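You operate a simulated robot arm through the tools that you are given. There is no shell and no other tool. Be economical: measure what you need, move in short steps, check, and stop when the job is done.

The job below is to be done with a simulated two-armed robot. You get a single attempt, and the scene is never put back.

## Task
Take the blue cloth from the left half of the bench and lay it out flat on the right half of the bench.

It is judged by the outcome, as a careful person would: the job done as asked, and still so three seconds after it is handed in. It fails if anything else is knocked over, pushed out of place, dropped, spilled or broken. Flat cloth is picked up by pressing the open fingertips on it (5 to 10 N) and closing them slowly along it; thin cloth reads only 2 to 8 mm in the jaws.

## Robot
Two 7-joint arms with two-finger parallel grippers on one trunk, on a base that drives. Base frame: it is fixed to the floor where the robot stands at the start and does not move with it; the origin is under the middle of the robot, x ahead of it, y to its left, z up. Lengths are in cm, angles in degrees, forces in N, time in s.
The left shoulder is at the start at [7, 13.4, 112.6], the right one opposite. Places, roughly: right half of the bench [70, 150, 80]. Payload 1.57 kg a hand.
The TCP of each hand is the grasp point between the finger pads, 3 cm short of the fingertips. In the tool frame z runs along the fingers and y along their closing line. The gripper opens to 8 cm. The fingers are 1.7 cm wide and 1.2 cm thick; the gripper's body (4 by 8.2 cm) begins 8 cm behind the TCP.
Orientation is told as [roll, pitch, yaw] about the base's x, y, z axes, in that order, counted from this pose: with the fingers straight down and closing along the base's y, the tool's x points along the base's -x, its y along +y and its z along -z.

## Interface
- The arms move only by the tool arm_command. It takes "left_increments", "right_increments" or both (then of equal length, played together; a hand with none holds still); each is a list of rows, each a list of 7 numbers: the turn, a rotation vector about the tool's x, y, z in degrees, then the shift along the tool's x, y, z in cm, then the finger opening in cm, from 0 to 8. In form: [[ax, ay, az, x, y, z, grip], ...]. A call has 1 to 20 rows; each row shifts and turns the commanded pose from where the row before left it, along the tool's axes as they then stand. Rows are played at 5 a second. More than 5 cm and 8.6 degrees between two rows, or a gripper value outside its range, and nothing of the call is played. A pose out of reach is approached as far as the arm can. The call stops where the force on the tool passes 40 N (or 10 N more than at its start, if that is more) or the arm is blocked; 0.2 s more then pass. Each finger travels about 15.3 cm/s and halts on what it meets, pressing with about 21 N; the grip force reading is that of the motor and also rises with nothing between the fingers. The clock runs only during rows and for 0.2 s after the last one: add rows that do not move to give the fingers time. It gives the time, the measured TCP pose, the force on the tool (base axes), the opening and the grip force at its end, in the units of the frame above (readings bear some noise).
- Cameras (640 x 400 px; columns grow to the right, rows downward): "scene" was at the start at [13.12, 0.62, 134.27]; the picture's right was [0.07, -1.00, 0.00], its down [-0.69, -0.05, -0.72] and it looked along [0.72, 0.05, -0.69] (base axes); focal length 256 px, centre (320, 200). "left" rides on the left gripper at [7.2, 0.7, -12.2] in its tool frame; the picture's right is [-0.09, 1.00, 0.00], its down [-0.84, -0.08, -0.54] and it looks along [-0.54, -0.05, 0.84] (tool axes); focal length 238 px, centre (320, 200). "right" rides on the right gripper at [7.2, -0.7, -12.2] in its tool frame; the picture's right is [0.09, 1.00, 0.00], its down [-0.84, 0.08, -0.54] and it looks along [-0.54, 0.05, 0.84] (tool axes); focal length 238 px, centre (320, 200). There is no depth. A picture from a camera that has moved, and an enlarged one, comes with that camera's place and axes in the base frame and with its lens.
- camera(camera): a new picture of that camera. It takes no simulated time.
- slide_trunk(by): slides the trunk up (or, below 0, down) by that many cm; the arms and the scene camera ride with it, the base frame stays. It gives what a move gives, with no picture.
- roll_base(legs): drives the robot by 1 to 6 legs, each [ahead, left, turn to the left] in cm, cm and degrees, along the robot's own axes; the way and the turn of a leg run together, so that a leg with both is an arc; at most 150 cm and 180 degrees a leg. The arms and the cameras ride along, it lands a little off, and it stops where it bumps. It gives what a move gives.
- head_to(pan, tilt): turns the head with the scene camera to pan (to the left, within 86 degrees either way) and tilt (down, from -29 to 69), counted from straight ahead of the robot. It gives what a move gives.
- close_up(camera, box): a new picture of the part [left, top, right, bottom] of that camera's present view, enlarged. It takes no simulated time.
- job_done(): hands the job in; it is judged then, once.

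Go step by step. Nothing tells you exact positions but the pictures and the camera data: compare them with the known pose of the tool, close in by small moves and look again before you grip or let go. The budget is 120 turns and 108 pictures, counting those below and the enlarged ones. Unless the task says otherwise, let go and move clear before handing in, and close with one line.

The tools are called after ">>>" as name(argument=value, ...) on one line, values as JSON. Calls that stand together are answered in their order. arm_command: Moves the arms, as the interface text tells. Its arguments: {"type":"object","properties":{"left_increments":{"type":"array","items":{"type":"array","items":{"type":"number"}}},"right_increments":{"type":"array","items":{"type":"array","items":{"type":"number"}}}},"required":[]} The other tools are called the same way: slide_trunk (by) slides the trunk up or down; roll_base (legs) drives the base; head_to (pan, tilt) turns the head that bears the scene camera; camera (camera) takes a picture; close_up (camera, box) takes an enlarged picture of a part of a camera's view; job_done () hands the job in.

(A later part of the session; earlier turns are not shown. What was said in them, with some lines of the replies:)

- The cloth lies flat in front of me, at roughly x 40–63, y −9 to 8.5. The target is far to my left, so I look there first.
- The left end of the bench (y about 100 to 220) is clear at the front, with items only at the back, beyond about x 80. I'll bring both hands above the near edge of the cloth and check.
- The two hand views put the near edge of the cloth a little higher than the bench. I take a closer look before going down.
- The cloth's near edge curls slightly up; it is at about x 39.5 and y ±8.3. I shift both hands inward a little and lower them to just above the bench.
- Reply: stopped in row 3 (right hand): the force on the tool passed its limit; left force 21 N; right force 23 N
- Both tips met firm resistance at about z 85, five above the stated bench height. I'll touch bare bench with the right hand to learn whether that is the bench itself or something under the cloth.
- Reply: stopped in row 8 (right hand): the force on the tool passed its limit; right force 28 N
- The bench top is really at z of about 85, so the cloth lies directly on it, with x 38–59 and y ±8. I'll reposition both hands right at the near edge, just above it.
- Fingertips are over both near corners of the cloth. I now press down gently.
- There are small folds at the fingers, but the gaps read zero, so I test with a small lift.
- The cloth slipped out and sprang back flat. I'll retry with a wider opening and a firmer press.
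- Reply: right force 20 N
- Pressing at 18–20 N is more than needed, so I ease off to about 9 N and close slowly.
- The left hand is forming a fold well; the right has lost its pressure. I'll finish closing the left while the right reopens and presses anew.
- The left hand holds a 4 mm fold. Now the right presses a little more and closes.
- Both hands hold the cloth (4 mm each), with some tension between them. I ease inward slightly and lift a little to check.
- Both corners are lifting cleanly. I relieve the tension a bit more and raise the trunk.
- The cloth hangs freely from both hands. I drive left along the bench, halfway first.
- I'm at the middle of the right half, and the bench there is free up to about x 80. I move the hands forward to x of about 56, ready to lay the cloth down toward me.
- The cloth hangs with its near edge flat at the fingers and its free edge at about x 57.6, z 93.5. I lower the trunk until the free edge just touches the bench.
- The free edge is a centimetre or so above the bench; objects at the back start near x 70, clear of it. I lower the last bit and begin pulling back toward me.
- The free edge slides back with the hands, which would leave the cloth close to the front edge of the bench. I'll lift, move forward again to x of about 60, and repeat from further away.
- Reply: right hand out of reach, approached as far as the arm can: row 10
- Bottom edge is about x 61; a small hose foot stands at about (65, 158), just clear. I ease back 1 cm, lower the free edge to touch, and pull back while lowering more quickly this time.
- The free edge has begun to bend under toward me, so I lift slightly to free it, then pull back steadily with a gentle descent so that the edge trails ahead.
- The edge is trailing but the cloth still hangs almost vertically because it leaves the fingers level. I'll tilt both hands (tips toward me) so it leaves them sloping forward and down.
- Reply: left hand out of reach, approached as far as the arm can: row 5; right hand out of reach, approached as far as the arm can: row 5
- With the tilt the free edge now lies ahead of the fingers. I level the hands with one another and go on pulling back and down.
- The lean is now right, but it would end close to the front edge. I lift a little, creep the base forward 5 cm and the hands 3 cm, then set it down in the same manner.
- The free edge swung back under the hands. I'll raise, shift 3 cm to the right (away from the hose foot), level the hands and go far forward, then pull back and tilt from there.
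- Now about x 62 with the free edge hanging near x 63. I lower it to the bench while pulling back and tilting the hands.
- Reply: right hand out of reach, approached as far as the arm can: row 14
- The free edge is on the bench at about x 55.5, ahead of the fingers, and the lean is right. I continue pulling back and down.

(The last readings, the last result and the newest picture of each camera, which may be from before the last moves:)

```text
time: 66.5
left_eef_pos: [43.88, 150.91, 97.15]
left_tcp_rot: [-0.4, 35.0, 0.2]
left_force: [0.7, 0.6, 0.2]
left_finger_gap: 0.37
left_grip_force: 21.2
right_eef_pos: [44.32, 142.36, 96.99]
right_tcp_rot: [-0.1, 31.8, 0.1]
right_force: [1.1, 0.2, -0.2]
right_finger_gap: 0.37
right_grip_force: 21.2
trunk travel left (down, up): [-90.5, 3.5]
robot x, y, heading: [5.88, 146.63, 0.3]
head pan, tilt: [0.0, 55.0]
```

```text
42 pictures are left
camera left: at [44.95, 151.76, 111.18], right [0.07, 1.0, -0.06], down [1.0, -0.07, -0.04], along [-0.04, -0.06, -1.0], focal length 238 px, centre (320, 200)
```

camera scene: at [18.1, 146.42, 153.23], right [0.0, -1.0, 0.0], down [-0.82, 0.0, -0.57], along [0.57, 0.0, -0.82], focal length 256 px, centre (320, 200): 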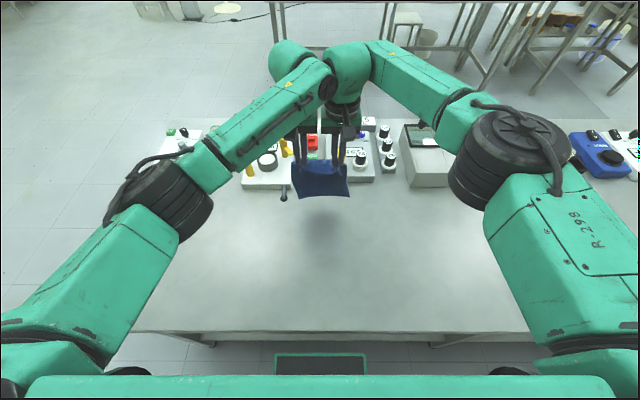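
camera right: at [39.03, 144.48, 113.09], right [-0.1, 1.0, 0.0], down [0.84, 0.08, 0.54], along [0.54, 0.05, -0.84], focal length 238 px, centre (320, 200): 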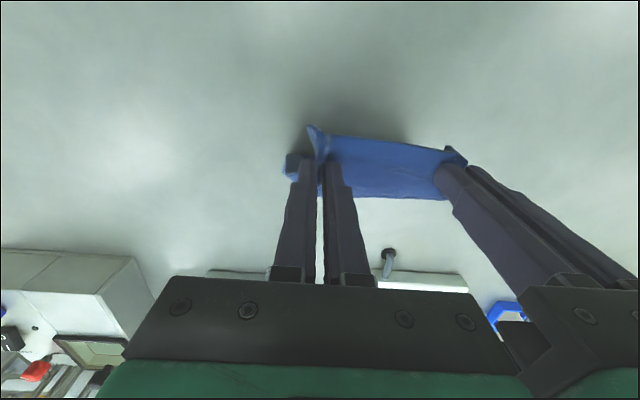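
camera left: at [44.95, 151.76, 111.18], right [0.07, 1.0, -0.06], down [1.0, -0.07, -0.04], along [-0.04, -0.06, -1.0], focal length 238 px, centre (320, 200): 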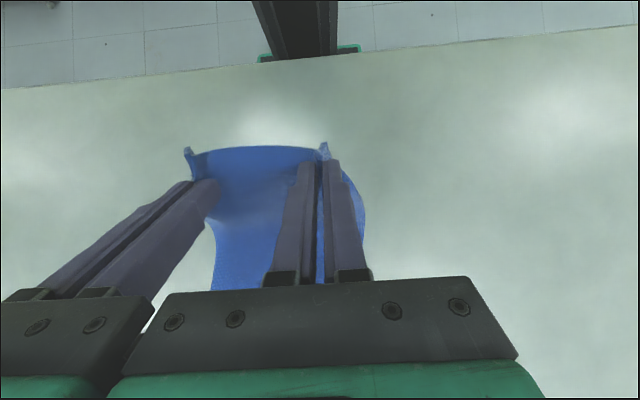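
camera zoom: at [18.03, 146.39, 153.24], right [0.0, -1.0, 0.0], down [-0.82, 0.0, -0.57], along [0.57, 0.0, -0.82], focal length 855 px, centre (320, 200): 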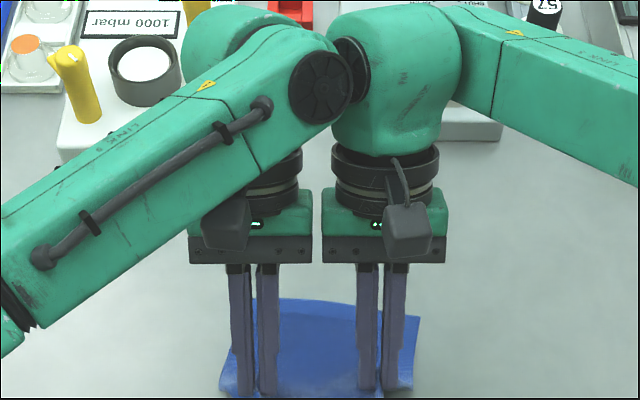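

The cloth is unrolling flat: the far edge is at x of about 54.5. I continue down and back, levelling the hands on the way.

>>> arm_command(left_increments=[[0, 0, 0, 0.45, 0, 1.5, 0], [0, 0, 0, 0.45, 0, 1.5, 0], [0, 0, 0, 0.45, 0, 1.5, 0], [0, 0, 0, 0.45, 0, 1.5, 0], [0, -7, 0, 0.32, 0, 1.09, 0], [0, -7, 0, 0.44, 0, 1.04, 0], [0, -7, 0, 0.56, 0, 0.98, 0], [0, -7, 0, 0.67, 0, 0.91, 0], [0, -7, 0, 0.77, 0, 0.83, 0], [0, 0, 0, 0, 0, 0, 0]], right_increments=[[0, 0, 0, 0.45, 0, 1.5, 0], [0, 0, 0, 0.45, 0, 1.5, 0], [0, 0, 0, 0.45, 0, 1.5, 0], [0, 0, 0, 0.45, 0, 1.5, 0], [0, -6.4, 0, 0.32, 0, 1.09, 0], [0, -6.4, 0, 0.44, 0, 1.04, 0], [0, -6.4, 0, 0.56, 0, 0.98, 0], [0, -6.4, 0, 0.67, 0, 0.91, 0], [0, -6.2, 0, 0.77, 0, 0.83, 0], [0, 0, 0, 0, 0, 0, 0]])

>>> camera(camera="scene")

>>> camera(camera="left")

```text
time: 68.7
left_eef_pos: [34.42, 150.78, 89.56]
left_tcp_rot: [-0.3, 0.1, 0.6]
left_force: [0.0, 0.1, -0.2]
left_finger_gap: 0.35
left_grip_force: 21.5
right_eef_pos: [35.45, 142.13, 88.86]
right_tcp_rot: [0.0, -0.2, 0.2]
right_force: [0.2, -0.1, -0.3]
right_finger_gap: 0.35
right_grip_force: 21.4
trunk travel left (down, up): [-90.5, 3.5]
robot x, y, heading: [5.93, 145.9, 0.2]
head pan, tilt: [0.0, 55.0]
```

```text
41 pictures are left
camera scene: at [18.11, 146.41, 153.23], right [0.0, -1.0, 0.0], down [-0.82, 0.0, -0.57], along [0.57, 0.0, -0.82], focal length 256 px, centre (320, 200)
```

scene: 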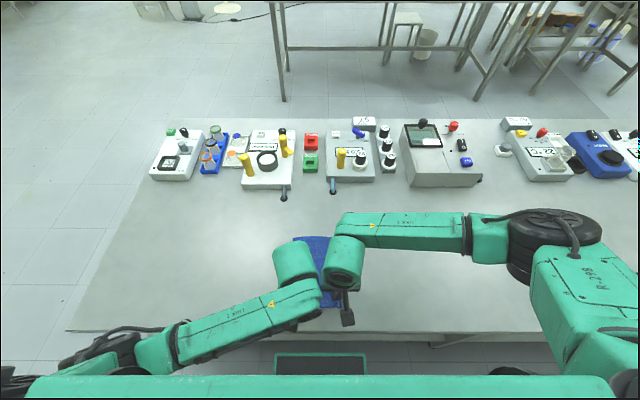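

```text
40 pictures are left
camera left: at [27.28, 151.47, 101.79], right [0.08, 1.0, -0.01], down [0.84, -0.07, 0.54], along [0.54, -0.05, -0.84], focal length 238 px, centre (320, 200)
```

left: 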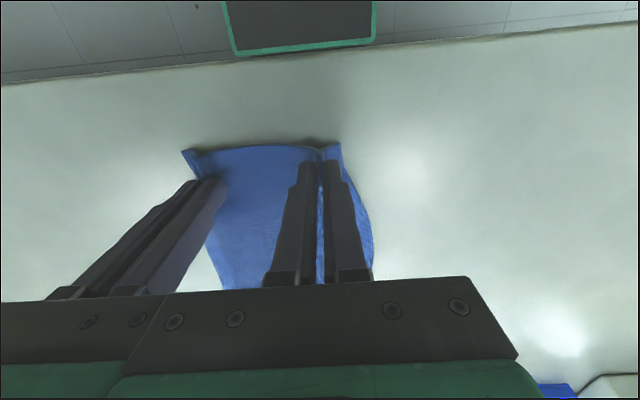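

The cloth is nearly down, with its near edge at x of about 33 and the bench front at 27.5. I align the hands and lower to the bench.

>>> arm_command(left_increments=[[0, 0, 0, 0, 0.1, 0.5, 0], [0, 0, 0, 0, 0.1, 0.4, 0], [0, 0, 0, 0, 0.1, 0.2, 0], [0, 0, 0, 0, 0, 0.1, 0], [0, 0, 0, 0, 0, 0, 0]], right_increments=[[0, 0, 0, 0.4, -0.1, 0.1, 0], [0, 0, 0, 0.4, -0.1, 0.1, 0], [0, 0, 0, 0, -0.1, 0.1, 0], [0, 0, 0, 0, 0, 0.1, 0], [0, 0, 0, 0, 0, 0, 0]])

>>> camera(camera="left")

>>> camera(camera="right")

```text
time: 69.9
left_eef_pos: [34.57, 151.11, 88.53]
left_tcp_rot: [-0.5, 0.1, 0.6]
left_force: [-0.6, -1.8, -0.2]
left_finger_gap: 0.36
left_grip_force: 20.7
right_eef_pos: [34.72, 141.91, 88.62]
right_tcp_rot: [0.0, 0.0, 0.2]
right_force: [1.0, 1.6, 1.0]
right_finger_gap: 0.36
right_grip_force: 21.2
trunk travel left (down, up): [-90.5, 3.5]
robot x, y, heading: [5.63, 145.98, 0.4]
head pan, tilt: [0.0, 55.0]
```

```text
39 pictures are left
camera left: at [27.39, 151.8, 100.69], right [0.08, 1.0, -0.01], down [0.84, -0.07, 0.54], along [0.54, -0.05, -0.84], focal length 238 px, centre (320, 200)
```

left: 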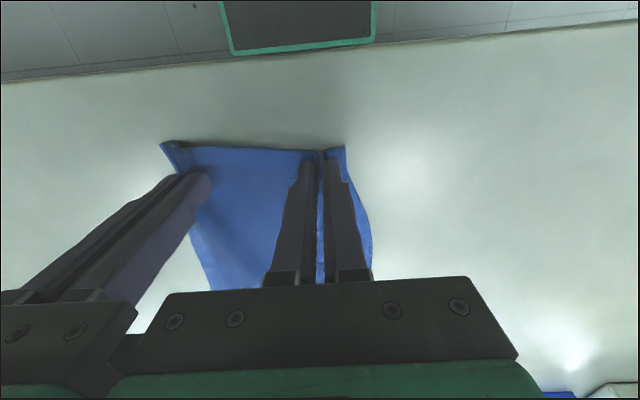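

```text
38 pictures are left
camera right: at [27.6, 141.22, 100.83], right [-0.1, 1.0, 0.0], down [0.84, 0.08, 0.54], along [0.54, 0.05, -0.84], focal length 238 px, centre (320, 200)
```

right: 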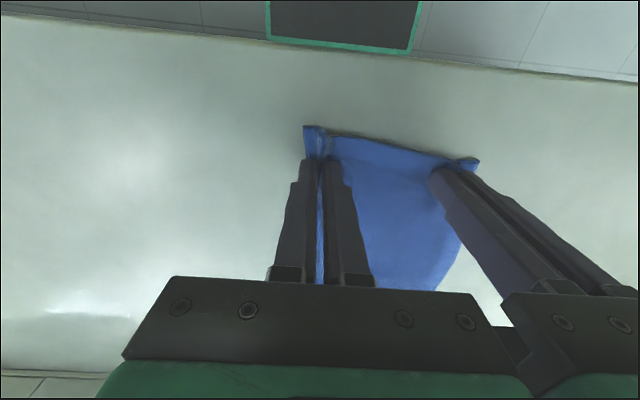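

Down on the bench; I open slowly with light contact so the folds spread out.

>>> arm_command(left_increments=[[0, 0, 0, 0, 0, 0.15, 0.4], [0, 0, 0, 0, 0, 0, 0.8], [0, 0, 0, 0, 0, 0, 1.2], [0, 0, 0, 0, 0, 0, 1.6], [0, 0, 0, 0, 0, 0, 2.0], [0, 0, 0, 0, 0, 0, 2.4], [0, 0, 0, 0, 0, 0, 2.8], [0, 0, 0, 0, 0, 0, 3.2], [0, 0, 0, 0, 0, 0, 3.6], [0, 0, 0, 0, 0, 0, 3.6]], right_increments=[[0, 0, 0, 0, 0, 0.15, 0.4], [0, 0, 0, 0, 0, 0, 0.8], [0, 0, 0, 0, 0, 0, 1.2], [0, 0, 0, 0, 0, 0, 1.6], [0, 0, 0, 0, 0, 0, 2.0], [0, 0, 0, 0, 0, 0, 2.4], [0, 0, 0, 0, 0, 0, 2.8], [0, 0, 0, 0, 0, 0, 3.2], [0, 0, 0, 0, 0, 0, 3.6], [0, 0, 0, 0, 0, 0, 3.6]])

>>> camera(camera="left")

>>> camera(camera="right")

```text
time: 72.1
left_eef_pos: [34.49, 151.03, 88.34]
left_tcp_rot: [-0.4, 0.2, 0.6]
left_force: [0.2, 0.1, 2.3]
left_finger_gap: 3.35
left_grip_force: 0.1
right_eef_pos: [34.68, 142.0, 88.48]
right_tcp_rot: [0.0, -0.1, 0.1]
right_force: [-0.3, -0.1, 0.6]
right_finger_gap: 3.56
right_grip_force: 0.0
trunk travel left (down, up): [-90.5, 3.5]
robot x, y, heading: [5.55, 145.92, 0.3]
head pan, tilt: [0.0, 55.0]
```

```text
37 pictures are left
camera left: at [27.35, 151.79, 100.59], right [0.08, 1.0, -0.01], down [0.84, -0.07, 0.54], along [0.54, -0.05, -0.84], focal length 238 px, centre (320, 200)
```

left: 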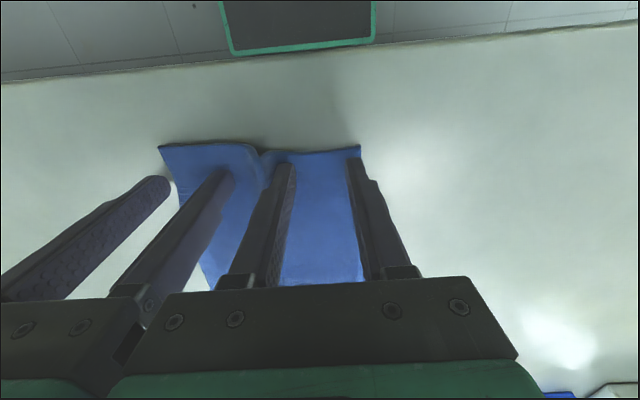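

```text
36 pictures are left
camera right: at [27.56, 141.27, 100.64], right [-0.1, 1.0, 0.0], down [0.84, 0.08, 0.54], along [0.54, 0.05, -0.84], focal length 238 px, centre (320, 200)
```

right: 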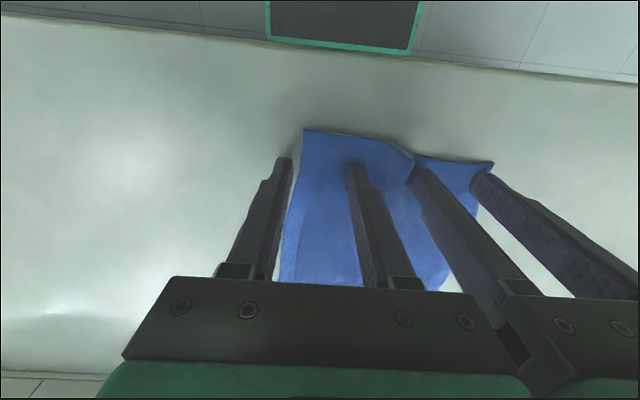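

The folds opened, leaving a small ridge in the middle. I lift clear and see whether it relaxes.

>>> arm_command(left_increments=[[0, 0, 0, 0, 0, -0.5, 3.6], [0, 0, 0, 0, 0, -1, 3.6], [0, 0, 0, 0, 0, -2, 3.6], [0, 0, 0, 0, 0, -2, 3.6], [0, 0, 0, 0, 2, -2, 3.6], [0, 0, 0, 0, 3, -1, 3.6], [0, 0, 0, 0, 3, 0, 3.6], [0, 0, 0, 0, 3, 0, 3.6], [0, 0, 0, 0, 0, 0, 3.6]], right_increments=[[0, 0, 0, 0, 0, -0.5, 3.6], [0, 0, 0, 0, 0, -1, 3.6], [0, 0, 0, 0, 0, -2, 3.6], [0, 0, 0, 0, 0, -2, 3.6], [0, 0, 0, 0, -2, -2, 3.6], [0, 0, 0, 0, -3, -1, 3.6], [0, 0, 0, 0, -3, 0, 3.6], [0, 0, 0, 0, -3, 0, 3.6], [0, 0, 0, 0, 0, 0, 3.6]])

>>> close_up(camera="scene", box=[240, 200, 400, 320])

>>> camera(camera="left")

```text
time: 74.1
left_eef_pos: [34.6, 161.95, 96.64]
left_tcp_rot: [-0.3, 0.2, 0.5]
left_force: [0.9, -0.2, -0.8]
left_finger_gap: 3.61
left_grip_force: 0.1
right_eef_pos: [34.53, 131.38, 96.89]
right_tcp_rot: [0.0, -0.1, 0.2]
right_force: [-0.4, -0.8, 0.1]
right_finger_gap: 3.59
right_grip_force: 0.1
trunk travel left (down, up): [-90.5, 3.5]
robot x, y, heading: [5.89, 146.26, 0.3]
head pan, tilt: [0.0, 55.0]
```

```text
3.33 times, centred on (320, 260) of scene
camera zoom: at [18.04, 146.43, 153.24], right [0.0, -1.0, 0.0], down [-0.82, 0.0, -0.57], along [0.57, 0.0, -0.82], focal length 855 px, centre (320, 0)
```

zoom: 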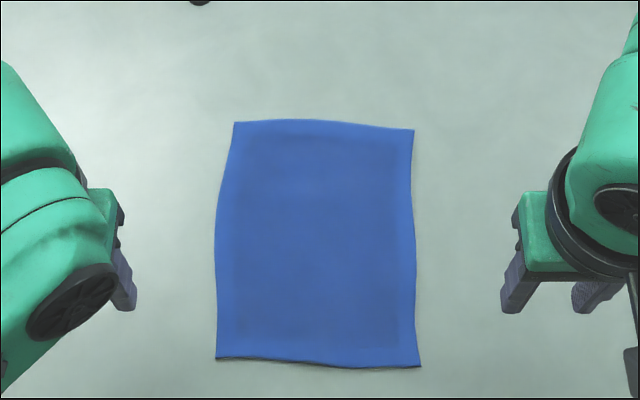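

```text
34 pictures are left
camera left: at [27.55, 162.61, 108.83], right [0.08, 1.0, -0.01], down [0.84, -0.07, 0.54], along [0.54, -0.05, -0.84], focal length 238 px, centre (320, 200)
```

left: 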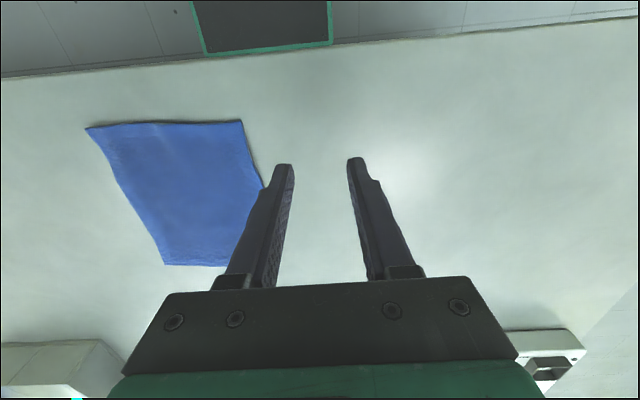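

The cloth now lies flat and free of folds, at about x 33–54, y 139–154 on the right half. Both hands are clear and nothing else was disturbed, so I hand it in.

>>> job_done()

```text
The job is handed in.
```

The blue cloth is laid out flat on the right half of the bench. Both hands have let go and are clear, and nothing else looked disturbed in the last pictures.
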